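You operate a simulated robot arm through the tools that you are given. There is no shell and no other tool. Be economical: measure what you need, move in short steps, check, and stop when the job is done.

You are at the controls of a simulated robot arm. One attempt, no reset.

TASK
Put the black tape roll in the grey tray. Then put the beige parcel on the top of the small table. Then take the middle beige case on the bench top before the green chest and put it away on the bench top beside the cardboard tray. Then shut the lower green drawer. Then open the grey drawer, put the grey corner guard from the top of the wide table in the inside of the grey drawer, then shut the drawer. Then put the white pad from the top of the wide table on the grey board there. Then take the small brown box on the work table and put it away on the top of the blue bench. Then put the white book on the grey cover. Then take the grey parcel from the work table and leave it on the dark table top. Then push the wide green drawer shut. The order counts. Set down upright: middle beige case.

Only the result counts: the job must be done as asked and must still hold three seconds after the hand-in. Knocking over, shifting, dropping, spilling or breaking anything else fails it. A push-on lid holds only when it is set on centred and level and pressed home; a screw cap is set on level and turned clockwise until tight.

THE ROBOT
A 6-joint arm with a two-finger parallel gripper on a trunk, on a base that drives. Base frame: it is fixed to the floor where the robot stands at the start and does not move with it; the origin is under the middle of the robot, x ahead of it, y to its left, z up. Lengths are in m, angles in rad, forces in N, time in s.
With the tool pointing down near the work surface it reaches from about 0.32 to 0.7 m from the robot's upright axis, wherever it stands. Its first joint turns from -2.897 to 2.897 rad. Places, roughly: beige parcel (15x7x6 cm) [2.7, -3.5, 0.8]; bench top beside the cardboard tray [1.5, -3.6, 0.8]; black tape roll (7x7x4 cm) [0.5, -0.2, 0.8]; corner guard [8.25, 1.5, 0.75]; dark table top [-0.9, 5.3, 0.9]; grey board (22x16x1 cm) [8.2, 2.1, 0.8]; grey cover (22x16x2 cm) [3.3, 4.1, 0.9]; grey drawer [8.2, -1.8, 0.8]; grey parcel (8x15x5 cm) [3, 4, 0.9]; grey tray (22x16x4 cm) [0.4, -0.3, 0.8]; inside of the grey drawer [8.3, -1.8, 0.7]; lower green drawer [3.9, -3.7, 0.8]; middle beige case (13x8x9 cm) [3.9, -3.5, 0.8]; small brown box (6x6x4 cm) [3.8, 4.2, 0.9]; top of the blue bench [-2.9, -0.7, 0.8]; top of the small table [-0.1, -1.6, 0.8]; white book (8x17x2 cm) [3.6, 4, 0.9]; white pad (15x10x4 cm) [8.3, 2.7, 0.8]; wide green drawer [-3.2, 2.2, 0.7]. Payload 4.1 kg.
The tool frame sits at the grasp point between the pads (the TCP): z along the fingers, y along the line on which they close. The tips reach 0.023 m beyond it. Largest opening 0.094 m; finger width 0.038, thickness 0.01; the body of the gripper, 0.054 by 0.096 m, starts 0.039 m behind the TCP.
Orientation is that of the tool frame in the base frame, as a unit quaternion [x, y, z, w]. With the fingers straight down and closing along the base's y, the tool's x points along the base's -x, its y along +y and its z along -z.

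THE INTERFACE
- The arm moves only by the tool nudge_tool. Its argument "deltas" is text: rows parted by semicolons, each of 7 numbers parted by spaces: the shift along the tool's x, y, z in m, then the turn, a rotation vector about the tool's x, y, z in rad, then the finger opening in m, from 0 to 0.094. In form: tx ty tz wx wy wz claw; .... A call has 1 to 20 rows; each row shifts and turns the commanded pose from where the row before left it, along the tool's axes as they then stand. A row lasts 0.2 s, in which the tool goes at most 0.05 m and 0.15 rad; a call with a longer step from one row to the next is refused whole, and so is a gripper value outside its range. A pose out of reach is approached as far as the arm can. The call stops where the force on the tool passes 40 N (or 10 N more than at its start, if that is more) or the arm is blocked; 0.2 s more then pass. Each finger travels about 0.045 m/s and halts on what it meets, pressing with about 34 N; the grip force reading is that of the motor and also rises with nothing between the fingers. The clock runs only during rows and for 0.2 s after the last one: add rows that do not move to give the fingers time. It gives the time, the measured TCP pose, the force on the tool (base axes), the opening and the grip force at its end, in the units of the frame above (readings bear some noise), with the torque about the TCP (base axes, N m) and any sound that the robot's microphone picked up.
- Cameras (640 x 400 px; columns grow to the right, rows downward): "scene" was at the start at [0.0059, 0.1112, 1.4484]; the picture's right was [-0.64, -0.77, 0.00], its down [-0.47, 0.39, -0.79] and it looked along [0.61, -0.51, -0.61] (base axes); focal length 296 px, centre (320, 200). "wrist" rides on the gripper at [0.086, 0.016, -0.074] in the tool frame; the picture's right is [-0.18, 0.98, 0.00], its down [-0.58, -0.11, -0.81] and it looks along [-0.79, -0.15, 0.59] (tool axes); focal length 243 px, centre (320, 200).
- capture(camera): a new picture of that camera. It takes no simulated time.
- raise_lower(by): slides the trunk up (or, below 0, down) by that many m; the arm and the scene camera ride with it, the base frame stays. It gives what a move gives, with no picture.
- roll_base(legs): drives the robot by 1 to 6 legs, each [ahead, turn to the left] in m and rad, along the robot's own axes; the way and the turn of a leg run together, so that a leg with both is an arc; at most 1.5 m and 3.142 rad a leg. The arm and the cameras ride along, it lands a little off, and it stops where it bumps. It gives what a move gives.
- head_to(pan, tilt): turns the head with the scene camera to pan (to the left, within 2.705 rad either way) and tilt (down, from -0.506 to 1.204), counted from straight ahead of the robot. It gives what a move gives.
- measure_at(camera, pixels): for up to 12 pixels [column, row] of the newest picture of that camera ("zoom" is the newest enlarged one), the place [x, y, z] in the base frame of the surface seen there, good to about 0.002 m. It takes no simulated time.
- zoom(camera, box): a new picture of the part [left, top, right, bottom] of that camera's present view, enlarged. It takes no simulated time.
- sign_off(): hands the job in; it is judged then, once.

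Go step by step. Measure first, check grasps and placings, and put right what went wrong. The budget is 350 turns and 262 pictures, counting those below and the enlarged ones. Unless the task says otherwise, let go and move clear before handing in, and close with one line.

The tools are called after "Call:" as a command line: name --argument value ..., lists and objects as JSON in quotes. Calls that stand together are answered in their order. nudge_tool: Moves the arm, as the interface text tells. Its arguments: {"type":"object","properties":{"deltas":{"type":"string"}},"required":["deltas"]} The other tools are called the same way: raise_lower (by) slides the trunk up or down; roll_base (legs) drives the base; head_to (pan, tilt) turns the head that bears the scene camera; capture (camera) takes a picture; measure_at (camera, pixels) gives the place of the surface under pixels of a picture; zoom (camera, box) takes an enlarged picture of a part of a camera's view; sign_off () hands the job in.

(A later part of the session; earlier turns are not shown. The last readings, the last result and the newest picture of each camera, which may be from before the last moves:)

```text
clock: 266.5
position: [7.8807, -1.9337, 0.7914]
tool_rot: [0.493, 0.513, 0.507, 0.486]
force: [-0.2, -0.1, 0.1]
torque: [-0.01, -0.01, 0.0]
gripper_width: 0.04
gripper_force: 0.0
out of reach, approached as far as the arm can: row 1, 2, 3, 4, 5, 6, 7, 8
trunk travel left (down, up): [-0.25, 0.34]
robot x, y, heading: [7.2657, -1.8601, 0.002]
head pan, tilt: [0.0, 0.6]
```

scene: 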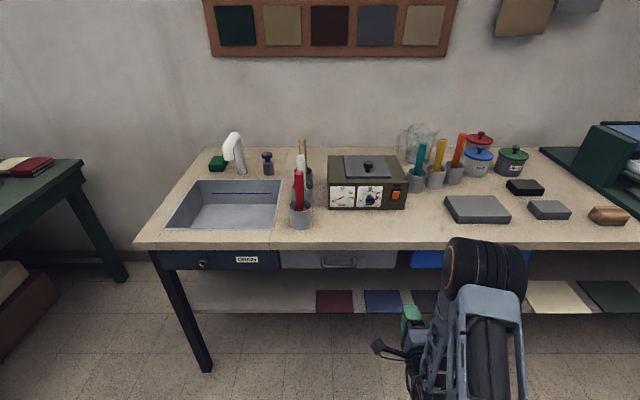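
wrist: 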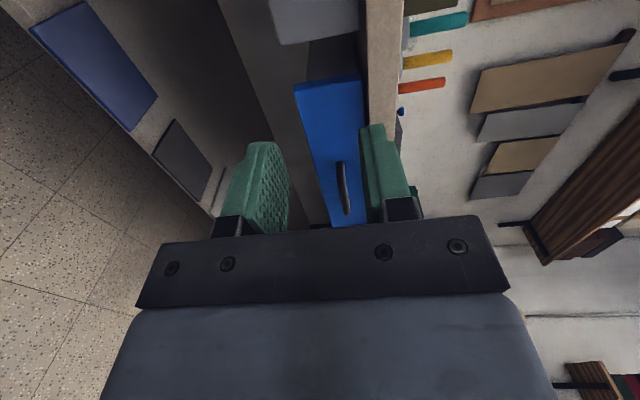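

The limit seems tied to this wrist roll. I'll roll the tool by -π (camera on the right side) and test.

Call:
nudge_tool --deltas "0 0 0 0 0 -0.15 0.04; 0 0 0 0 0 -0.15 0.04; 0 0 0 0 0 -0.15 0.04; 0 0 0 0 0 -0.15 0.04; 0 0 0 0 0 -0.15 0.04; 0 0 0 0 0 -0.15 0.04; 0 0 0 0 0 -0.15 0.04; 0 0 0 0 0 -0.15 0.04; 0 0 0 0 0 -0.15 0.04; 0 0 0 0 0 -0.15 0.04; 0 0 0 0 0 -0.0708 0.04; 0 0 0 0 0 0 0.04"

Call:
nudge_tool --deltas "0 0 0 0 0 -0.15 0.04; 0 0 0 0 0 -0.15 0.04; 0 0 0 0 0 -0.15 0.04; 0 0 0 0 0 -0.15 0.04; 0 0 0 0 0 -0.15 0.04; 0 0 0 0 0 -0.15 0.04; 0 0 0 0 0 -0.15 0.04; 0 0 0 0 0 -0.15 0.04; 0 0 0 0 0 -0.15 0.04; 0 0 0 0 0 -0.15 0.04; 0 0 0 0 0 -0.0708 0.04; 0 0 0 0 0 0 0.04"

```text
clock: 269.1
position: [7.8804, -1.9439, 0.7906]
tool_rot: [-0.01, 0.711, 0.005, 0.703]
force: [-0.5, -0.2, 0.5]
torque: [0.01, 0.01, 0.0]
gripper_width: 0.0398
gripper_force: 0.2
out of reach, approached as far as the arm can: row 1
trunk travel left (down, up): [-0.25, 0.34]
robot x, y, heading: [7.2636, -1.8619, -0.003]
head pan, tilt: [0.0, 0.6]
```

```text
clock: 271.7
position: [8.0079, -2.1206, 1.034]
tool_rot: [-0.476, 0.537, -0.422, 0.555]
force: [0.0, 0.3, -0.2]
torque: [0.05, -0.01, -0.01]
gripper_width: 0.0401
gripper_force: 0.0
out of reach, approached as far as the arm can: row 1, 2, 3, 4, 5, 6, 7, 8, 9, 10, 11
trunk travel left (down, up): [-0.25, 0.34]
robot x, y, heading: [7.2646, -1.8618, -0.005]
head pan, tilt: [0.0, 0.6]
```

The arm moved oddly to (8.01, -2.12, 1.03). I'll check the scene.

Call:
capture --camera "scene"

Call:
capture --camera "wrist"

```text
202 pictures are left
```

scene: 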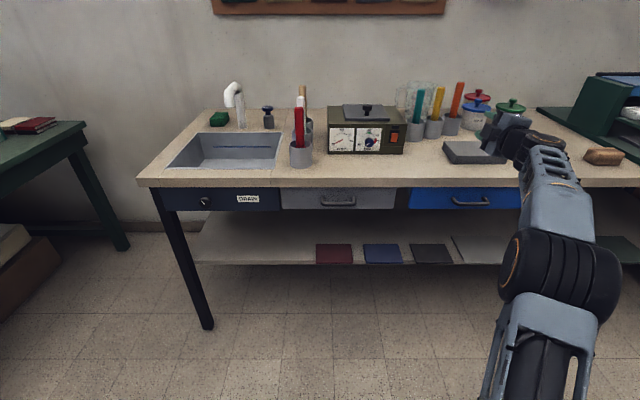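

```text
201 pictures are left
```

wrist: 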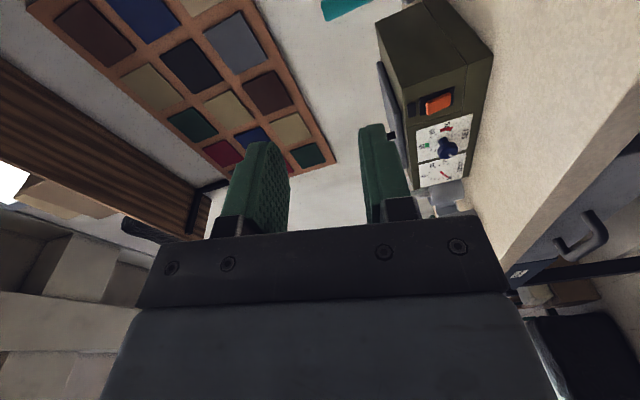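

Better plan: keep the tool vertical with the gripper fully open and hook the rear finger behind the bar, between bar (8.048) and bench edge (8.068), then pull. First a null row to see whether the commanded pose equals the measured one.

Call:
nudge_tool --deltas "0 0 0 0 0 0 0.04"

```text
clock: 272.1
position: [8.0064, -2.1205, 1.0365]
tool_rot: [-0.476, 0.537, -0.421, 0.555]
force: [0.5, 0.5, 0.7]
torque: [0.02, 0.0, 0.01]
gripper_width: 0.04
gripper_force: 0.1
trunk travel left (down, up): [-0.25, 0.34]
robot x, y, heading: [7.2643, -1.8625, 0.0]
head pan, tilt: [0.0, 0.6]
```

The commanded pose is the reached one. I'll turn the tool to straight-down, closing along x (q = [0.707,-0.707,0,0]).

Call:
nudge_tool --deltas "0 0 -0.03 0 0 0 0.04; 0 0 -0.03 0 0 0 0.04; 0 0 0 -0.139 0.0189 -0.0087 0.04; 0 0 0 -0.139 0.0189 -0.0087 0.04; 0 0 0 -0.139 0.0189 -0.0087 0.04; 0 0 0 -0.139 0.0189 -0.0087 0.04; 0 0 0 -0.139 0.0189 -0.0087 0.04; 0 0 0 -0.139 0.0189 -0.0087 0.04; 0 0 0 -0.139 0.0189 -0.0087 0.04; 0 0 0 -0.139 0.0189 -0.0087 0.04; 0 0 0 -0.139 0.0189 -0.0087 0.04; 0 0 0 -0.139 0.0189 -0.0087 0.04; 0 0 0 -0.139 0.0189 -0.0087 0.04; 0 0 0 0 0 0 0.04"

Call:
capture --camera "scene"

```text
clock: 275.1
position: [7.837, -2.0876, 0.978]
tool_rot: [-0.707, 0.707, 0.0, 0.0]
force: [0.7, 0.1, 0.2]
torque: [0.02, -0.01, 0.01]
gripper_width: 0.0401
gripper_force: 0.0
out of reach, approached as far as the arm can: row 1, 2, 6, 7, 8, 9, 10, 11, 12, 13
trunk travel left (down, up): [-0.25, 0.34]
robot x, y, heading: [7.2661, -1.8573, 0.0]
head pan, tilt: [0.0, 0.6]
```

```text
200 pictures are left
```

scene: 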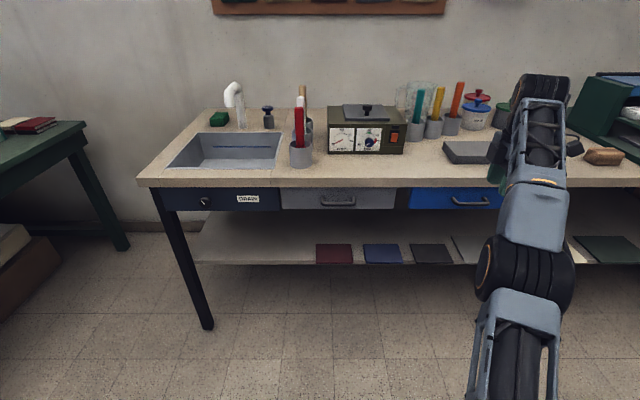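

The tool is down with x=-Y, y=-X. I'll drive 0.13 m forward, open the gripper, tilt 25° forward (finger slips between bench edge and bar with ≥6 mm clearance), and move in front of the handle.

Call:
roll_base --legs '[[0.134, 0]]'

Call:
nudge_tool --deltas "0 0 0 0.109 0 0 0.094; 0 0 0 0.109 0 0 0.094; 0 0 0 0.109 0 0 0.094; 0 0 0 0.109 0 0 0.094; -0.042 0 0 0 0 0 0.094; -0.042 0 0 0 0 0 0.094; -0.042 0 0 0 0 0 0.094; -0.042 0 0 0 0 0 0.094; -0.042 0 0 0 0 0 0.094; -0.042 0 0 0 0 0 0.094; -0.042 0 0 0 0 0 0.094; -0.042 0 0 0 0 0 0.094; 0 0 0 0 0 0 0.094"

Call:
capture --camera "scene"

```text
clock: 276.4
position: [7.9719, -2.0898, 0.9781]
tool_rot: [-0.706, 0.708, 0.0, 0.002]
force: [-0.8, 0.8, 0.0]
torque: [-0.01, 0.01, 0.01]
gripper_width: 0.0396
gripper_force: 0.1
trunk travel left (down, up): [-0.25, 0.34]
robot x, y, heading: [7.4018, -1.8616, -0.006]
head pan, tilt: [0.0, 0.6]
```

```text
clock: 279.2
position: [7.9737, -1.7532, 0.9792]
tool_rot: [-0.69, 0.691, -0.154, 0.153]
force: [0.7, -0.1, -0.4]
torque: [0.02, -0.01, 0.0]
gripper_width: 0.0938
gripper_force: 0.0
trunk travel left (down, up): [-0.25, 0.34]
robot x, y, heading: [7.4026, -1.8619, -0.009]
head pan, tilt: [0.0, 0.6]
```

```text
199 pictures are left
```

scene: 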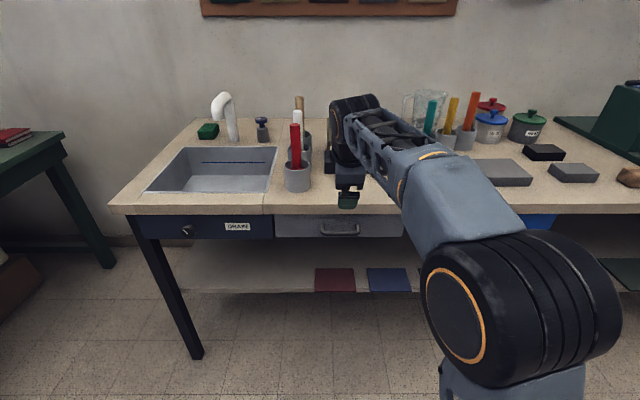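

The handle is visible at (340,229). I'll re-measure the bar precisely.

Call:
zoom --camera "scene" --box '[300, 205, 380, 255]'

Call:
measure_at --camera "zoom" --pixels '[[190, 160], [190, 195], [320, 205], [320, 218], [320, 228], [440, 165], [320, 170], [320, 90], [250, 212], [400, 212], [320, 110], [320, 130]]'

```text
8.00 times, centred on (340, 230) of scene
```

zoom: 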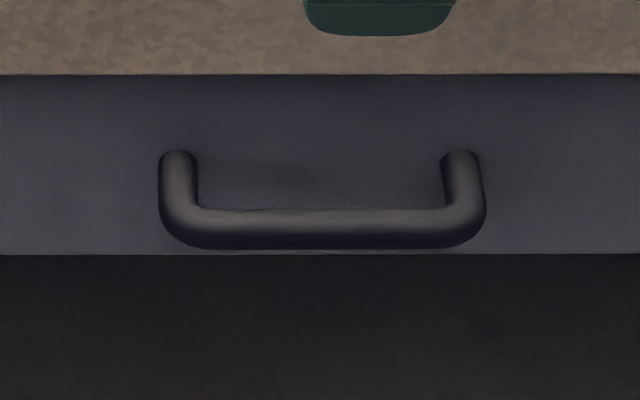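

```text
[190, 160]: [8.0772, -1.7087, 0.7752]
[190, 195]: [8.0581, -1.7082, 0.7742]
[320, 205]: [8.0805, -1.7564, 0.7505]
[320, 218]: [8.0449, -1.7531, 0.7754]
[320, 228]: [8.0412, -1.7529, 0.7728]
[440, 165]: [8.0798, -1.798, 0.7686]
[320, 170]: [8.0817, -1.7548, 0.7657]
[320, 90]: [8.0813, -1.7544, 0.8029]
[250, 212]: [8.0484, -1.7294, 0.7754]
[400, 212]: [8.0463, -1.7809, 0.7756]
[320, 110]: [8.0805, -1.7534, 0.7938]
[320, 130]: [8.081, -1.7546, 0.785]
```

Bar centre is (8.044, -1.754, 0.770). I'll slide down along the tilted axis so the rear finger goes behind the bar.

Call:
nudge_tool --deltas "0 0.0199 0.0308 0 0 0 0.094; 0 0.0199 0.0308 0 0 0 0.094; 0 0.0199 0.0308 0 0 0 0.094; 0 0 0 0 0 0 0.094; 0 0 0.03 0 0 0 0.094; 0 0 0.03 0 0 0 0.094; 0 0 0 0 0 0 0.094"

Call:
capture --camera "wrist"

```text
clock: 280.8
position: [7.9846, -1.7556, 0.8143]
tool_rot: [-0.69, 0.69, -0.154, 0.154]
force: [0.4, 0.2, -0.8]
torque: [0.02, 0.05, 0.01]
gripper_width: 0.0938
gripper_force: 0.1
trunk travel left (down, up): [-0.25, 0.34]
robot x, y, heading: [7.4055, -1.8588, -0.002]
head pan, tilt: [0.0, 0.6]
```

```text
197 pictures are left
```

wrist: 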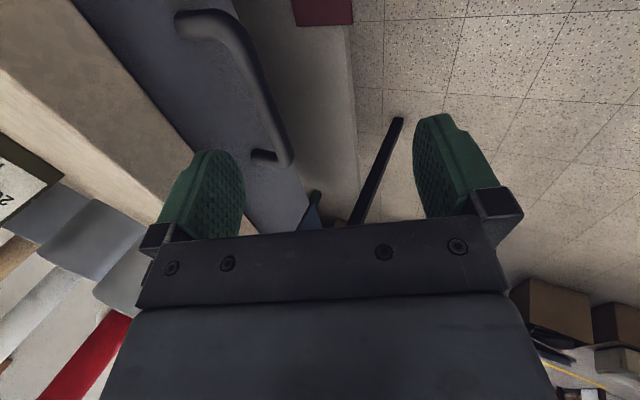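

On track: the bar lies between the fingers, rear finger (left, 205,195) beyond it. I'll continue the last 6 cm.

Call:
nudge_tool --deltas "0 0 0.02 0 0 0 0.094; 0 0 0.02 0 0 0 0.094; 0 0 0.018 0 0 0 0.094; 0 0 0 0 0 0 0.094"

Call:
capture --camera "wrist"

Call:
zoom --camera "scene" --box '[280, 170, 420, 260]'

```text
clock: 281.8
position: [8.0099, -1.7545, 0.7624]
tool_rot: [-0.689, 0.691, -0.153, 0.155]
force: [0.4, 0.6, -0.6]
torque: [-0.02, -0.03, 0.01]
gripper_width: 0.0939
gripper_force: 0.1
trunk travel left (down, up): [-0.25, 0.34]
robot x, y, heading: [7.4011, -1.8617, -0.001]
head pan, tilt: [0.0, 0.6]
```

```text
196 pictures are left
```

wrist: 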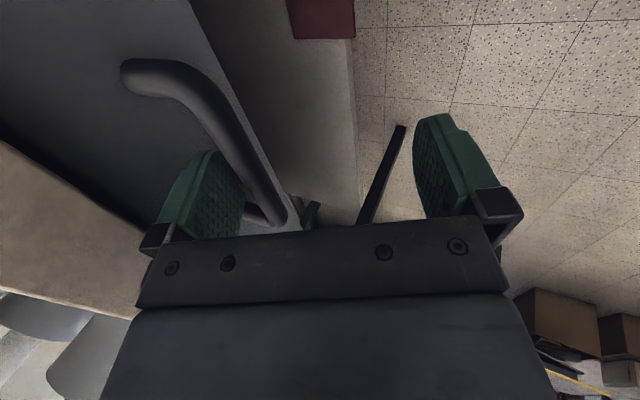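

```text
4.44 times, centred on (350, 215) of scene
```

zoom: 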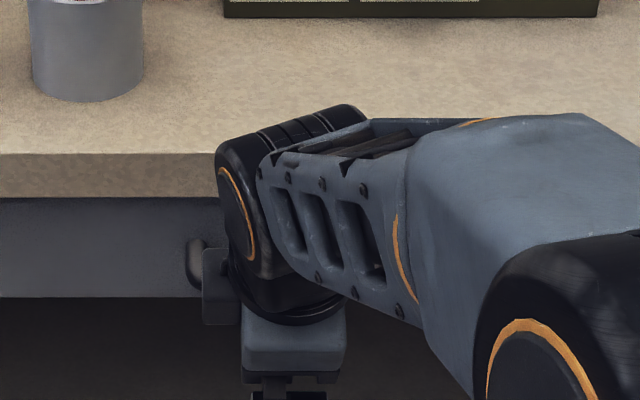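

The rear finger is behind the bar. I'll pull along -X with the arm in small steps (force-limited).

Call:
nudge_tool --deltas "0 0.0181 -0.00845 0 0 0 0.094; 0 0.0181 -0.00845 0 0 0 0.094; 0 0.0181 -0.00845 0 0 0 0.094; 0 0.0181 -0.00845 0 0 0 0.094; 0 0.0181 -0.00845 0 0 0 0.094; 0 0 0 0 0 0 0.094"

Call:
capture --camera "scene"

```text
clock: 283.2
position: [7.9099, -1.7541, 0.7627]
tool_rot: [-0.69, 0.691, -0.154, 0.153]
force: [-0.2, -0.5, 0.3]
torque: [0.0, 0.01, -0.01]
gripper_width: 0.0938
gripper_force: 0.0
trunk travel left (down, up): [-0.25, 0.34]
robot x, y, heading: [7.4004, -1.8612, -0.005]
head pan, tilt: [0.0, 0.6]
```

```text
194 pictures are left
```

scene: 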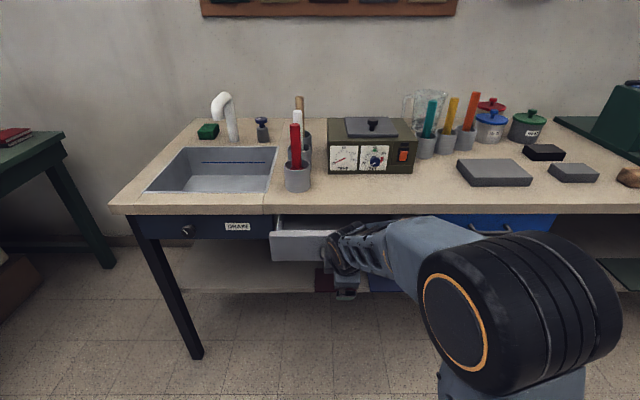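

The drawer is coming out. I'll pull another 0.14 m.

Call:
nudge_tool --deltas "0 0.0181 -0.00845 0 0 0 0.094; 0 0.0181 -0.00845 0 0 0 0.094; 0 0.0181 -0.00845 0 0 0 0.094; 0 0.0181 -0.00845 0 0 0 0.094; 0 0.0181 -0.00845 0 0 0 0.094; 0 0.0181 -0.00845 0 0 0 0.094; 0 0.0181 -0.00845 0 0 0 0.094; 0 0 0 0 0 0 0.094"

Call:
capture --camera "scene"

```text
clock: 285.0
position: [7.7695, -1.7535, 0.7617]
tool_rot: [-0.69, 0.69, -0.154, 0.154]
force: [0.8, 0.5, -0.1]
torque: [0.0, -0.02, -0.01]
gripper_width: 0.0939
gripper_force: 0.1
trunk travel left (down, up): [-0.25, 0.34]
robot x, y, heading: [7.404, -1.8652, -0.004]
head pan, tilt: [0.0, 0.6]
```

```text
193 pictures are left
```

scene: 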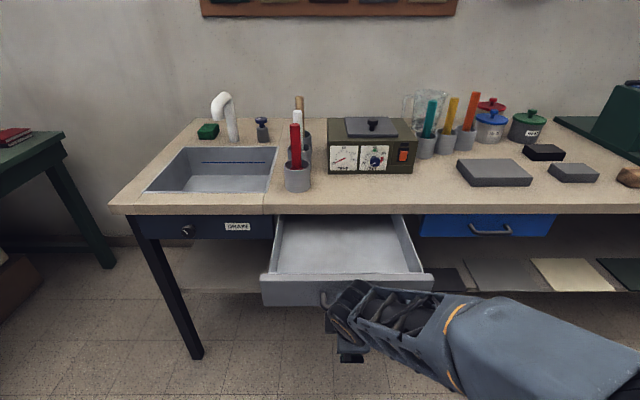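

The drawer is open ~23 cm. I'll measure its inside, then unhook by easing forward 6 mm and retreating along the tool axis.

Call:
measure_at --camera "scene" --pixels '[[280, 225], [395, 225], [270, 277], [425, 280], [335, 240], [335, 265], [340, 277], [265, 290], [275, 270], [412, 270]]'

Call:
nudge_tool --deltas "0 -0.0054 0.0025 0 0 0 0.094; 0 0 -0.02 0 0 0 0.094; 0 0 -0.04 0 0 0 0.094; 0 0 -0.05 0 0 0 0.094; 0 0 -0.05 0 0 0 0.094; 0 0 -0.05 0 0 0 0.094; 0 0 0 0 0 0 0.094"

Call:
capture --camera "scene"

```text
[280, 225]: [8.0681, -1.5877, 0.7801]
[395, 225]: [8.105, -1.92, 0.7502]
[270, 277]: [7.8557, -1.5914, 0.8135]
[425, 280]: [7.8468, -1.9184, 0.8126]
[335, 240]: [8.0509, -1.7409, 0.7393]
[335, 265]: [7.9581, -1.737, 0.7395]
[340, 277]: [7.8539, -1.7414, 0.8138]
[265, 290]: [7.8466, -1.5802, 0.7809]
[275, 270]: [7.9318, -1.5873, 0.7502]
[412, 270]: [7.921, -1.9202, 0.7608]
```

```text
clock: 286.6
position: [7.6944, -1.7504, 0.9377]
tool_rot: [0.696, -0.691, 0.149, -0.125]
force: [0.0, -0.1, -0.3]
torque: [0.0, -0.03, 0.0]
gripper_width: 0.0941
gripper_force: 0.1
trunk travel left (down, up): [-0.25, 0.34]
robot x, y, heading: [7.4031, -1.8596, -0.005]
head pan, tilt: [0.0, 0.6]
```

```text
192 pictures are left
```

scene: 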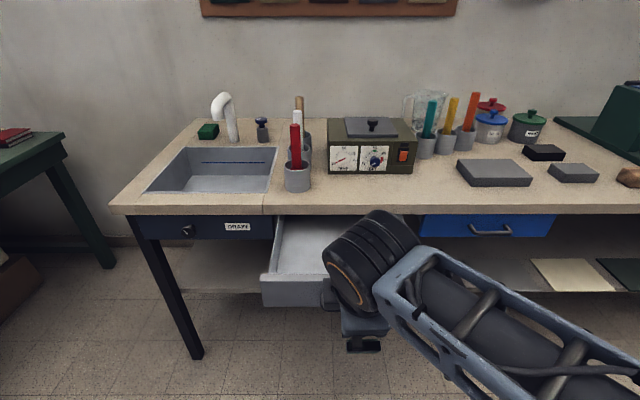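

The drawer stays open (inside x 7.86–8.07, y -1.92..-1.59, floor z 0.74). I'll raise the trunk back, straighten the tool, and look toward the wide table.

Call:
raise_lower --by 0.15

Call:
nudge_tool --deltas "0 0 0 -0.1 0 0 0.06; 0 0 0 -0.1 0 0 0.06; 0 0 0 -0.1 0 0 0.06; 0 0 0 -0.1 0 0 0.06; 0 0 0 0 0 0 0.06"

Call:
head_to --pan 1.3 --tilt 0.4

Call:
capture --camera "scene"

```text
clock: 288.3
position: [7.6897, -1.7567, 1.097]
tool_rot: [-0.691, 0.693, -0.152, 0.14]
force: [-0.7, 0.2, 0.3]
torque: [-0.03, 0.04, -0.01]
gripper_width: 0.0941
gripper_force: 0.1
trunk travel left (down, up): [-0.4, 0.19]
robot x, y, heading: [7.4023, -1.8623, -0.003]
head pan, tilt: [0.0, 0.6]
```

```text
clock: 289.5
position: [7.6896, -1.7545, 1.1009]
tool_rot: [-0.706, 0.708, -0.013, 0.014]
force: [0.2, 0.0, -0.7]
torque: [-0.01, 0.02, -0.02]
gripper_width: 0.0599
gripper_force: 0.0
trunk travel left (down, up): [-0.4, 0.19]
robot x, y, heading: [7.4, -1.8634, -0.004]
head pan, tilt: [0.0, 0.6]
```

```text
clock: 291.0
position: [7.6876, -1.7536, 1.1012]
tool_rot: [-0.706, 0.708, -0.013, 0.015]
force: [1.4, 0.9, 0.4]
torque: [0.0, -0.02, 0.01]
gripper_width: 0.06
gripper_force: 0.1
trunk travel left (down, up): [-0.4, 0.19]
robot x, y, heading: [7.4003, -1.857, -0.001]
head pan, tilt: [1.3, 0.4]
```

```text
191 pictures are left
```

scene: 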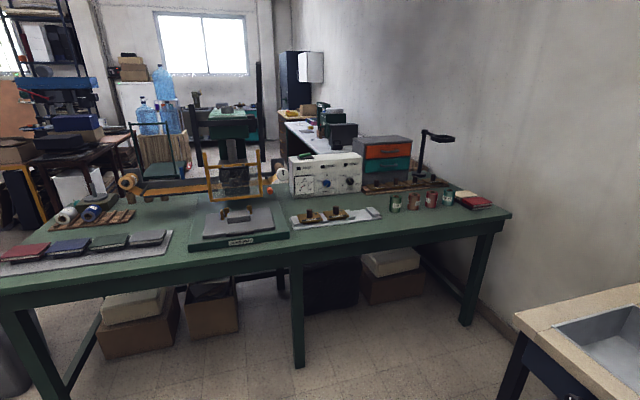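

I'll measure the green table's extents and the far white-topped table.

Call:
measure_at --camera "scene" --pixels '[[510, 213], [463, 322], [300, 365], [0, 285], [60, 397], [290, 128], [320, 150], [270, 155], [10, 390], [250, 180], [180, 195], [130, 145]]'

Call:
zoom --camera "scene" --box '[180, 60, 360, 172]'

```text
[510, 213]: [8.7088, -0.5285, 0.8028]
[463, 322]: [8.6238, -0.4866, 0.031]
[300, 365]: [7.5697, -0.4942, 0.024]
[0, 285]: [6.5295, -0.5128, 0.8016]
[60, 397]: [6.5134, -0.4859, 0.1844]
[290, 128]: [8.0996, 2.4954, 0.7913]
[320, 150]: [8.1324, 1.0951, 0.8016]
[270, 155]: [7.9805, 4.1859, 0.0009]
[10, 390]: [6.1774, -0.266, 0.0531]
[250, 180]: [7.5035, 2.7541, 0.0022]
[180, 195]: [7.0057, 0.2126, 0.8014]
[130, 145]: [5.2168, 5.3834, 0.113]
```

```text
3.56 times, centred on (270, 116) of scene
```

zoom: 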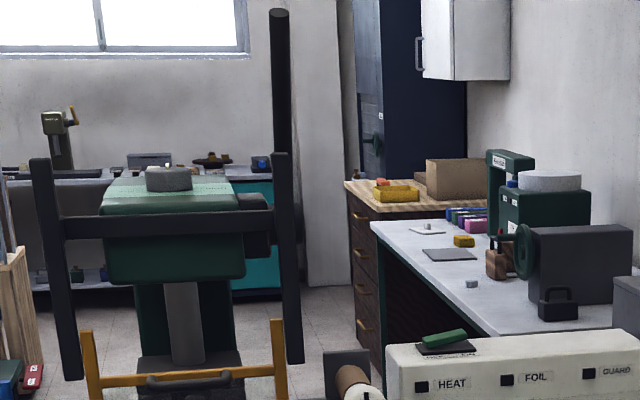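

The wide table is the white-topped one at x≥8.0, y 1–3. I'll drive west round the green table and bin (x 5.9–6.2) to (5.4, -1.1), then look north.

Call:
roll_base --legs '[[0, 1.573], [0.72, 0], [0, 1.573], [1.0, 0], [1.05, 0], [0, -1.573]]'

Call:
head_to --pan -0.4 --tilt 0.4

Call:
capture --camera "scene"

```text
clock: 316.1
position: [5.2885, -0.777, 1.1015]
tool_rot: [1.0, -0.014, -0.001, -0.019]
force: [-1.1, -0.4, -0.3]
torque: [0.01, 0.01, -0.02]
gripper_width: 0.0601
gripper_force: 0.0
trunk travel left (down, up): [-0.4, 0.19]
robot x, y, heading: [5.3898, -1.0662, 1.54]
head pan, tilt: [1.3, 0.4]
```

```text
clock: 317.8
position: [5.2885, -0.7772, 1.1021]
tool_rot: [1.0, -0.014, -0.001, -0.019]
force: [-0.6, -0.8, 0.3]
torque: [-0.01, -0.02, 0.01]
gripper_width: 0.0599
gripper_force: 0.0
trunk travel left (down, up): [-0.4, 0.19]
robot x, y, heading: [5.3888, -1.0673, 1.545]
head pan, tilt: [-0.4, 0.4]
```

```text
189 pictures are left
```

scene: 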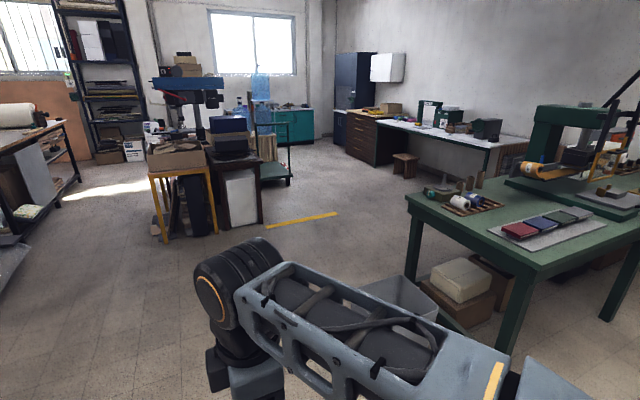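

Clear north of the green table; a stool stands at (405,165) by the wide table. I'll measure.

Call:
measure_at --camera "scene" --pixels '[[398, 175], [412, 177], [412, 277], [378, 118], [500, 140], [350, 155], [405, 178], [395, 160], [290, 185], [265, 225], [375, 165], [490, 135]]'

Call:
zoom --camera "scene" --box '[330, 90, 540, 200]'

```text
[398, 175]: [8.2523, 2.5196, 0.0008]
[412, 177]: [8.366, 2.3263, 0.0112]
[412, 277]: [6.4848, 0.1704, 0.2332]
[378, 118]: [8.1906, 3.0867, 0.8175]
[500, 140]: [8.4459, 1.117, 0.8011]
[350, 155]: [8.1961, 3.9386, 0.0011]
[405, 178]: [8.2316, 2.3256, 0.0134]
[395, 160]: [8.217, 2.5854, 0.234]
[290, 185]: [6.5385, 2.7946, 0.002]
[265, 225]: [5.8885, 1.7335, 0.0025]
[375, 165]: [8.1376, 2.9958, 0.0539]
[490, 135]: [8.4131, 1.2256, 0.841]
```

```text
3.05 times, centred on (435, 145) of scene
```

zoom: 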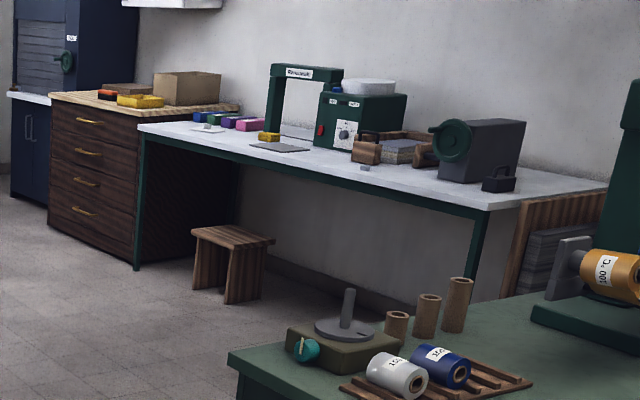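

Way is clear. The small grey piece at zoom (365,168) is likely the corner guard. I'll drive to (7.5, 1.5).

Call:
roll_base --legs '[[1.25, 0.03], [1.3, 0], [0, -1.571], [1.3, 0], [0.8, 0]]'

Call:
head_to --pan 0.1 --tilt 0.6

Call:
capture --camera "scene"

```text
clock: 332.4
position: [5.5183, 1.6845, 1.1017]
tool_rot: [0.898, -0.44, 0.008, -0.017]
force: [-0.9, 0.0, -0.4]
torque: [0.01, 0.01, 0.03]
gripper_width: 0.06
gripper_force: 0.1
trunk travel left (down, up): [-0.4, 0.19]
robot x, y, heading: [5.3606, 1.4174, 0.816]
head pan, tilt: [-0.4, 0.4]
stopped in leg 3: the robot was blocked; the commanded pose is now the measured one
```

```text
clock: 333.3
position: [5.5173, 1.685, 1.1014]
tool_rot: [0.899, -0.439, 0.008, -0.017]
force: [0.2, 0.3, 0.6]
torque: [0.0, -0.03, 0.01]
gripper_width: 0.0601
gripper_force: 0.0
trunk travel left (down, up): [-0.4, 0.19]
robot x, y, heading: [5.3624, 1.4158, 0.816]
head pan, tilt: [0.099, 0.6]
```

```text
187 pictures are left
```

scene: 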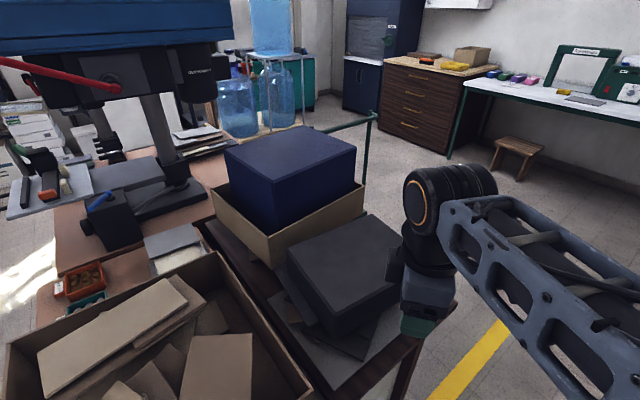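

The turn was blocked near the packing table. I'll measure what's adjacent to see what touched.

Call:
measure_at --camera "scene" --pixels '[[350, 240], [395, 245], [345, 325], [300, 260], [395, 380], [420, 345], [410, 300], [240, 290], [280, 380], [330, 350], [450, 380], [430, 260]]'

Call:
capture --camera "wrist"

Call:
head_to --pan 0.6 --tilt 1.1

Call:
capture --camera "scene"

```text
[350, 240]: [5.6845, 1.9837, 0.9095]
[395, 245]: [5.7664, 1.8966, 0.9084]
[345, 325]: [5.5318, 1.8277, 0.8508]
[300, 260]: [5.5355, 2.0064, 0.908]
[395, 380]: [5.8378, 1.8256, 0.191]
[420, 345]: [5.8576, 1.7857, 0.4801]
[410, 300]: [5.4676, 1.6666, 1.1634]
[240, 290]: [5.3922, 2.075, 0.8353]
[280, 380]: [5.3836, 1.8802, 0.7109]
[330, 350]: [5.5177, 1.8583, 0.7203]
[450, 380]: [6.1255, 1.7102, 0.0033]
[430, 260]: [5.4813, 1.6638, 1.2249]
```

```text
186 pictures are left
```

wrist: 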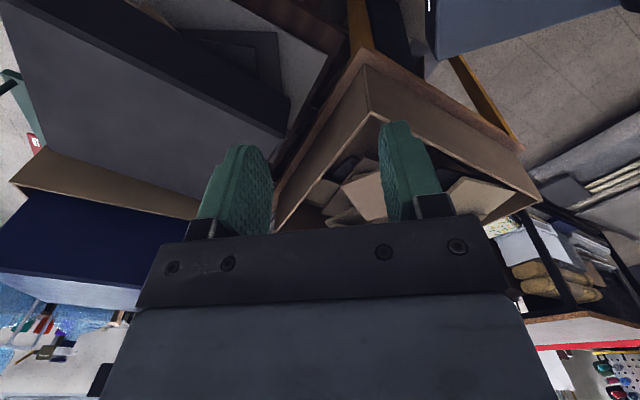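

```text
clock: 334.3
position: [5.5186, 1.6842, 1.1021]
tool_rot: [0.898, -0.439, 0.008, -0.018]
force: [0.5, -0.6, 0.7]
torque: [0.02, 0.02, 0.06]
gripper_width: 0.0599
gripper_force: 0.1
trunk travel left (down, up): [-0.4, 0.19]
robot x, y, heading: [5.3617, 1.418, 0.818]
head pan, tilt: [0.6, 1.1]
```

```text
185 pictures are left
```

scene: 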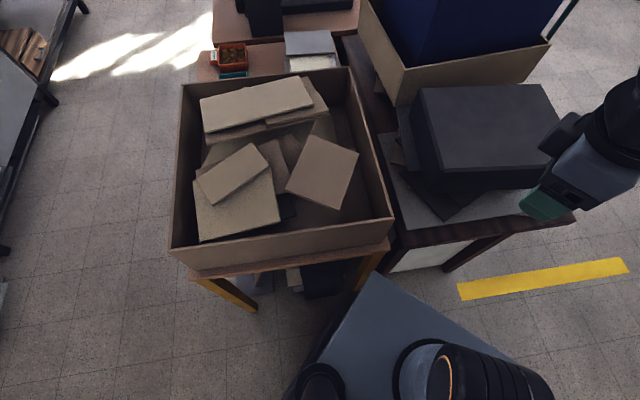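

The base's front-left corner is touching near the table's orange leg (365,280). I'll measure both to learn the base footprint.

Call:
measure_at --camera "scene" --pixels '[[377, 278], [510, 355], [310, 360], [400, 300], [365, 285], [250, 305], [375, 255], [360, 275], [190, 270], [455, 265], [385, 245], [580, 215]]'

```text
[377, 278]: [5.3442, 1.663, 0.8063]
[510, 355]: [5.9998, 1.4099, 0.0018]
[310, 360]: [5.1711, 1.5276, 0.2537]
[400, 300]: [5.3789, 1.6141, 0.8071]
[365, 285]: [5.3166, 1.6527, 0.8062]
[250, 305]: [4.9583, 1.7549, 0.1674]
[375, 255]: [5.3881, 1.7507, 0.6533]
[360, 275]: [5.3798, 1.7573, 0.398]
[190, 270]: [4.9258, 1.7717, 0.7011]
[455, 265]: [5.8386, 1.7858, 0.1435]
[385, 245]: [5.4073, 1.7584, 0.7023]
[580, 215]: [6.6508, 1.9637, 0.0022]
```

The base corner (about 0.26 fwd, 0.22 left) met the leg. I'll back away 0.3 m, then head east toward (7.4, 1.5).

Call:
roll_base --legs '[[-0.3, 0]]'

Call:
capture --camera "scene"

Call:
roll_base --legs '[[0, -0.687], [1.2, 0], [1.06, -0.13]]'

Call:
head_to --pan 0.1 --tilt 0.6

Call:
capture --camera "scene"

```text
clock: 336.3
position: [5.3105, 1.4619, 1.1013]
tool_rot: [0.897, -0.442, 0.007, -0.018]
force: [-0.5, 0.5, 0.4]
torque: [-0.01, 0.02, 0.0]
gripper_width: 0.0599
gripper_force: 0.1
trunk travel left (down, up): [-0.4, 0.19]
robot x, y, heading: [5.1522, 1.1984, 0.811]
head pan, tilt: [0.6, 1.1]
```

```text
184 pictures are left
```

scene: 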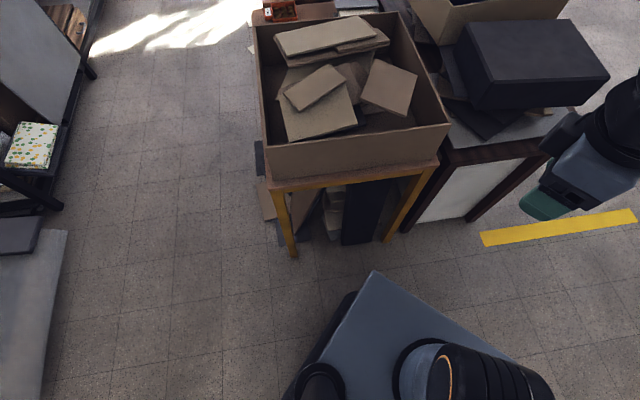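

```text
clock: 349.5
position: [7.7384, 1.4523, 1.1016]
tool_rot: [-0.641, 0.767, -0.014, 0.013]
force: [-0.6, -1.1, -0.3]
torque: [-0.01, 0.01, 0.0]
gripper_width: 0.0601
gripper_force: 0.1
trunk travel left (down, up): [-0.4, 0.19]
robot x, y, heading: [7.4336, 1.3917, -0.023]
head pan, tilt: [0.6, 1.1]
```

```text
clock: 350.4
position: [7.7378, 1.4516, 1.1006]
tool_rot: [-0.642, 0.767, -0.014, 0.013]
force: [-0.5, -0.3, -0.4]
torque: [0.0, 0.03, 0.0]
gripper_width: 0.06
gripper_force: 0.1
trunk travel left (down, up): [-0.4, 0.19]
robot x, y, heading: [7.4371, 1.3932, -0.023]
head pan, tilt: [0.099, 0.6]
```

```text
183 pictures are left
```

scene: 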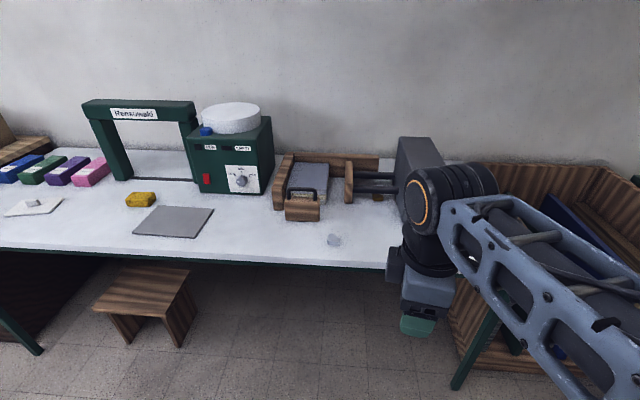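

The corner guard is the tiny grey piece at (334,240). I'll zoom and measure.

Call:
zoom --camera "scene" --box '[300, 220, 364, 260]'

Call:
measure_at --camera "zoom" --pixels '[[280, 170], [390, 150], [340, 200], [340, 250], [410, 200], [290, 230], [200, 200], [340, 150], [380, 240]]'

Call:
measure_at --camera "scene" --pixels '[[300, 264], [150, 233], [213, 208], [190, 237], [158, 205], [33, 207], [50, 205], [35, 198], [175, 220], [20, 215]]'

```text
10.00 times, centred on (332, 240) of scene
```

zoom: 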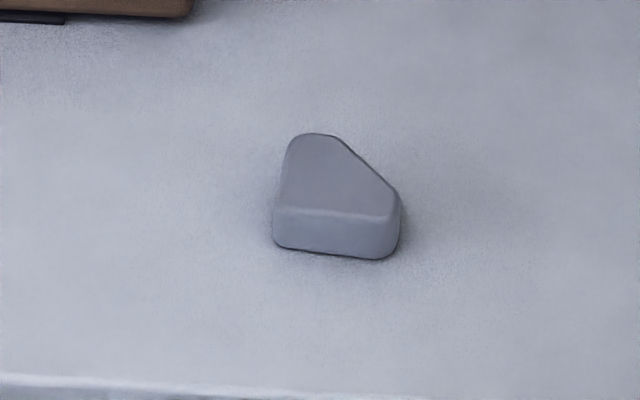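

```text
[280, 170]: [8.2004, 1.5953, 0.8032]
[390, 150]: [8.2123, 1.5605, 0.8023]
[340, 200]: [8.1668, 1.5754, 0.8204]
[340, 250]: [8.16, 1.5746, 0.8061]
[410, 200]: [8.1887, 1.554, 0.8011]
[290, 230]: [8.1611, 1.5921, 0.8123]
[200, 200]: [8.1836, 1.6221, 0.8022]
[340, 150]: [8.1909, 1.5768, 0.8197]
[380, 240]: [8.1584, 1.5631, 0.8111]
```

```text
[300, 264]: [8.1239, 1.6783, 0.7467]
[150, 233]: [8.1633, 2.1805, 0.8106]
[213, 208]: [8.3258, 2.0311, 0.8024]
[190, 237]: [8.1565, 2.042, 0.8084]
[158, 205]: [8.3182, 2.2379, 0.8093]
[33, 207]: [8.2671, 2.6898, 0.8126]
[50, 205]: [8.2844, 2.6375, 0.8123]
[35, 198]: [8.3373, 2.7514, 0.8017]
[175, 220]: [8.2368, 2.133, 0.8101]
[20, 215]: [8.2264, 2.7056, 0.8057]
```

The guard is a small wedge, front face x≈8.158, back tip x≈8.203, y 1.557–1.596, top z 0.820. I'll drive in 0.2 m, square the tool, and look from above it.

Call:
roll_base --legs '[[0.2, 0.023]]'

Call:
nudge_tool --deltas "0 0 0 -0.038 0 0 0.06; 0 0 0 0 0 -0.09 0.06; 0 0 0 0 0 -0.11 0.06; 0 0 0 0 0 0 0.06"

```text
clock: 352.0
position: [7.9365, 1.4568, 1.0996]
tool_rot: [-0.651, 0.759, -0.014, 0.014]
force: [0.0, 0.1, 0.0]
torque: [-0.01, 0.01, 0.0]
gripper_width: 0.06
gripper_force: 0.1
trunk travel left (down, up): [-0.4, 0.19]
robot x, y, heading: [7.6353, 1.3915, -0.004]
head pan, tilt: [0.099, 0.6]
```

```text
clock: 353.0
position: [7.9372, 1.4579, 1.1025]
tool_rot: [0.724, -0.69, 0.0, 0.0]
force: [0.7, 0.5, -0.9]
torque: [0.02, -0.03, -0.02]
gripper_width: 0.0601
gripper_force: 0.1
trunk travel left (down, up): [-0.4, 0.19]
robot x, y, heading: [7.639, 1.3899, 0.003]
head pan, tilt: [0.099, 0.6]
```

Call:
nudge_tool --deltas "0 0 0 0 0 0.048 0.07; -0.0208 -0.0405 0 0 0 0 0.07; -0.0208 -0.0405 0 0 0 0 0.07; -0.0208 -0.0405 0 0 0 0 0.07; -0.0208 -0.0405 0 0 0 0 0.07; -0.0208 -0.0405 0 0 0 0 0.07; -0.0208 -0.0405 0 0 0 0 0.07; 0 0 0.05 0 0 0 0.07; 0 0 0.05 0 0 0 0.07; 0 0 0.05 0 0 0 0.07; 0 0 0 0 0 0 0.07"

Call:
zoom --camera "wrist" --box '[160, 0, 480, 200]'

```text
clock: 355.4
position: [8.1788, 1.5821, 0.951]
tool_rot: [-0.706, 0.708, 0.001, 0.0]
force: [-0.1, 0.3, -0.7]
torque: [0.01, 0.03, 0.02]
gripper_width: 0.0702
gripper_force: 0.1
trunk travel left (down, up): [-0.4, 0.19]
robot x, y, heading: [7.6364, 1.3879, 0.002]
head pan, tilt: [0.099, 0.6]
```

```text
2.00 times, centred on (320, 100) of wrist
```

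zoom: 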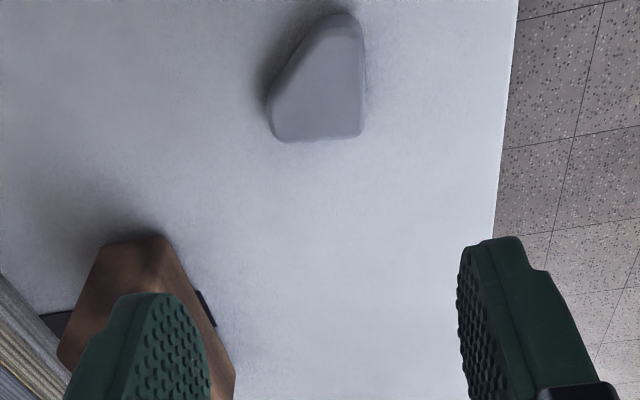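

Call:
measure_at --camera "zoom" --pixels '[[278, 135], [270, 105], [362, 130], [360, 45], [330, 20], [310, 80], [285, 80], [345, 18], [145, 245], [200, 290]]'

```text
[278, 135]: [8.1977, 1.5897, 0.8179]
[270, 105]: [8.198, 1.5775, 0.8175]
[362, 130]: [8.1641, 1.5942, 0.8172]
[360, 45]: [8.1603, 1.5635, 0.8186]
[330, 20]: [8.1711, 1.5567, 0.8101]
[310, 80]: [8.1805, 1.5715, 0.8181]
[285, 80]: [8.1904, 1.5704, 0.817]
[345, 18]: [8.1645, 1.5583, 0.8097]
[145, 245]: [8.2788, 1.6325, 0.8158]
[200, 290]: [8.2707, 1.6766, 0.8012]
```

Back flat tip at y 1.577–1.59, x 8.199; front face x 8.159. I'll grip along x at (8.179, 1.584).

Call:
nudge_tool --deltas "-0.002 0 0.05 0 0 0 0.07; 0 0 0.04 0 0 0 0.07; 0 0 0.031 0 0 0 0.07; 0 0 0 0 0 0 0.07; 0 0 0 0 0 0 0.02; 0 0 0 0 0 0 0.02; 0 0 0 0 0 0 0.02; 0 0 0 0 0 0 0.02; 0 0 0 0 0 0 0.02"

Call:
capture --camera "wrist"

```text
clock: 357.4
position: [8.1811, 1.586, 0.8316]
tool_rot: [-0.707, 0.708, 0.0, 0.001]
force: [0.9, -0.7, 0.3]
torque: [0.02, -0.02, -0.01]
gripper_width: 0.0386
gripper_force: 34.0
trunk travel left (down, up): [-0.4, 0.19]
robot x, y, heading: [7.6329, 1.3889, 0.004]
head pan, tilt: [0.099, 0.6]
```

```text
180 pictures are left
```

wrist: 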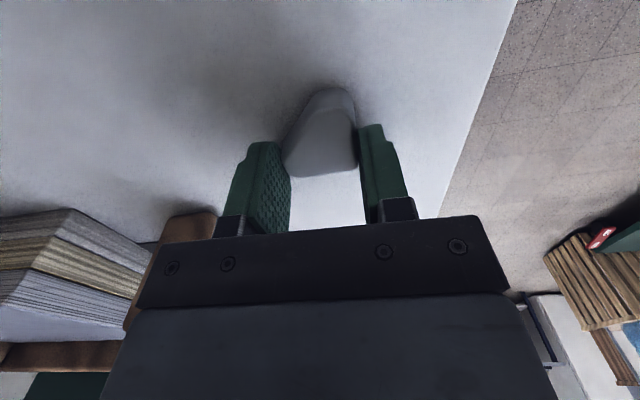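

Gripped at 0.039. I'll lift and verify.

Call:
nudge_tool --deltas "0 0 -0.03 0 0 0 0.02; 0 0 -0.05 0 0 0 0.02; 0 0 -0.05 0 0 0 0.02; 0 0 -0.05 0 0 0 0.02; 0 0 -0.05 0 0 0 0.02; 0 0 -0.03 0 0 0 0.02; 0 0 0 0 0 0 0.02"

Call:
capture --camera "wrist"

```text
clock: 359.0
position: [8.1779, 1.585, 1.0915]
tool_rot: [-0.706, 0.708, 0.001, 0.0]
force: [0.5, -0.2, 0.1]
torque: [0.0, 0.04, 0.0]
gripper_width: 0.0385
gripper_force: 34.1
trunk travel left (down, up): [-0.4, 0.19]
robot x, y, heading: [7.6384, 1.3886, -0.005]
head pan, tilt: [0.099, 0.6]
```

```text
179 pictures are left
```

wrist: 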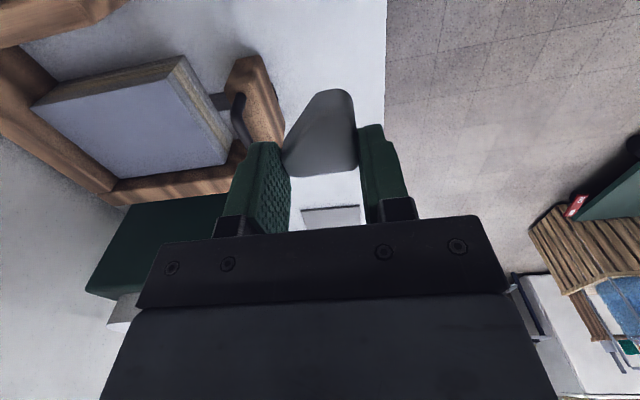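

The guard is held. I'll drive back round the green table to the grey drawer.

Call:
roll_base --legs '[[-0.3, 0], [0, -2.89], [1.0, 0], [1.02, 0], [0, 1.32]]'

```text
clock: 380.9
position: [5.5068, 0.3991, 1.0911]
tool_rot: [0.029, 1.0, 0.0, 0.001]
force: [0.4, 0.7, 0.3]
torque: [0.01, 0.02, 0.0]
gripper_width: 0.0385
gripper_force: 33.2
trunk travel left (down, up): [-0.4, 0.19]
robot x, y, heading: [5.3415, 0.9475, -1.622]
head pan, tilt: [0.099, 0.6]
```

Call:
roll_base --legs '[[0, 0.07], [1.0, 0], [1.07, 0], [0, 1.553], [1.0, 0], [1.0, 0]]'

```text
clock: 404.9
position: [7.8987, -0.9586, 1.0914]
tool_rot: [-0.706, 0.708, 0.0, 0.001]
force: [-0.1, -0.2, -0.7]
torque: [0.01, -0.01, 0.02]
gripper_width: 0.0385
gripper_force: 34.2
trunk travel left (down, up): [-0.4, 0.19]
robot x, y, heading: [7.3579, -1.1533, -0.004]
head pan, tilt: [0.099, 0.6]
```

Call:
roll_base --legs '[[0, -1.567], [0.62, 0], [0, 1.571]]'

Call:
head_to --pan 0.1 --tilt 0.6

Call:
capture --camera "scene"

Call:
capture --camera "wrist"

```text
clock: 416.1
position: [7.8877, -1.603, 1.0915]
tool_rot: [-0.693, 0.721, 0.001, 0.001]
force: [-0.2, -0.2, -0.4]
torque: [0.01, 0.02, -0.01]
gripper_width: 0.0387
gripper_force: 33.6
trunk travel left (down, up): [-0.4, 0.19]
robot x, y, heading: [7.3376, -1.7756, -0.039]
head pan, tilt: [0.099, 0.6]
```

```text
clock: 416.7
position: [7.8883, -1.603, 1.0908]
tool_rot: [-0.692, 0.722, 0.001, 0.0]
force: [-0.4, -0.1, 1.5]
torque: [-0.01, -0.01, -0.01]
gripper_width: 0.0387
gripper_force: 34.3
trunk travel left (down, up): [-0.4, 0.19]
robot x, y, heading: [7.3378, -1.7769, -0.041]
head pan, tilt: [0.099, 0.6]
```

```text
178 pictures are left
```

scene: 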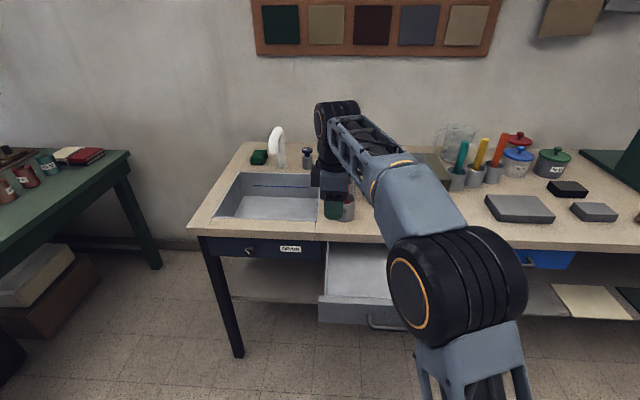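

```text
177 pictures are left
```

wrist: 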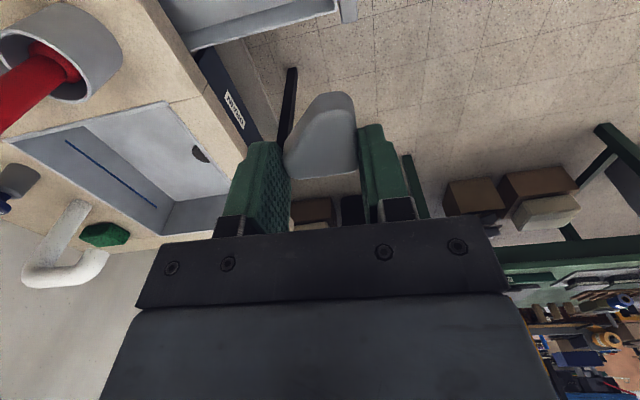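

The drawer is still open. I'll carry the guard over (7.95, -1.76) and lower into the drawer.

Call:
nudge_tool --deltas "0 0 0 0 0 -0.042 0.02; 0.0393 -0.0155 0 0 0 0 0.02; 0.0393 -0.0155 0 0 0 0 0.02; 0.0393 -0.0155 0 0 0 0 0.02; 0.0393 -0.0155 0 0 0 0 0.02; 0 0 0.05 0 0 0 0.02; 0 0 0.05 0 0 0 0.02; 0 0 0.05 0 0 0 0.02; 0 0 0.05 0 0 0 0.02; 0 0 0.04 0 0 0 0.02; 0 0 0 0 0 0 0.02"

Call:
capture --camera "wrist"

```text
clock: 419.1
position: [7.9494, -1.7594, 0.8507]
tool_rot: [0.707, -0.707, 0.0, -0.001]
force: [0.2, 0.4, 0.1]
torque: [0.02, 0.02, 0.0]
gripper_width: 0.0387
gripper_force: 34.1
trunk travel left (down, up): [-0.4, 0.19]
robot x, y, heading: [7.3373, -1.777, -0.041]
head pan, tilt: [0.099, 0.6]
```

```text
176 pictures are left
```

wrist: 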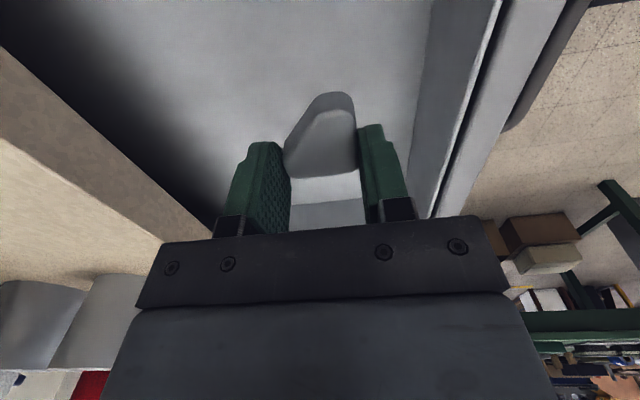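

It's above the drawer floor. I'll lower 7.8 cm and release.

Call:
nudge_tool --deltas "0 0 0.04 0 0 0 0.02; 0 0 0.03 0 0 0 0.02; 0 0 0.009 0 0 0 0.02; 0 0 0 0 0 0 0.02"

```text
clock: 420.1
position: [7.9502, -1.7594, 0.7732]
tool_rot: [-0.707, 0.707, 0.001, 0.002]
force: [0.2, 0.2, -0.8]
torque: [0.04, -0.03, 0.01]
gripper_width: 0.0386
gripper_force: 34.3
trunk travel left (down, up): [-0.4, 0.19]
robot x, y, heading: [7.3356, -1.7749, -0.041]
head pan, tilt: [0.099, 0.6]
```

Call:
nudge_tool --deltas "0 0 0.003 0 0 0 0.02; 0 0 0 0 0 0 0.06; 0 0 0 0 0 0 0.06; 0 0 0 0 0 0 0.06; 0 0 -0.04 0 0 0 0.06; 0 0 -0.05 0 0 0 0.06; 0 0 -0.05 0 0 0 0.06; 0 0 -0.05 0 0 0 0.06; 0 0 -0.05 0 0 0 0.06; 0 0 0 0 0 0 0.06"

Call:
capture --camera "wrist"

```text
clock: 422.3
position: [7.9503, -1.7617, 1.0107]
tool_rot: [0.707, -0.707, -0.001, 0.0]
force: [-0.6, 0.0, 0.3]
torque: [-0.01, 0.0, 0.0]
gripper_width: 0.0601
gripper_force: 0.0
trunk travel left (down, up): [-0.4, 0.19]
robot x, y, heading: [7.3365, -1.7756, -0.036]
head pan, tilt: [0.099, 0.6]
```

```text
175 pictures are left
```

wrist: 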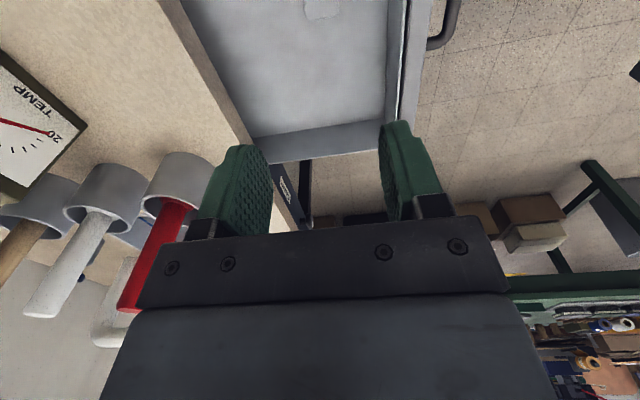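

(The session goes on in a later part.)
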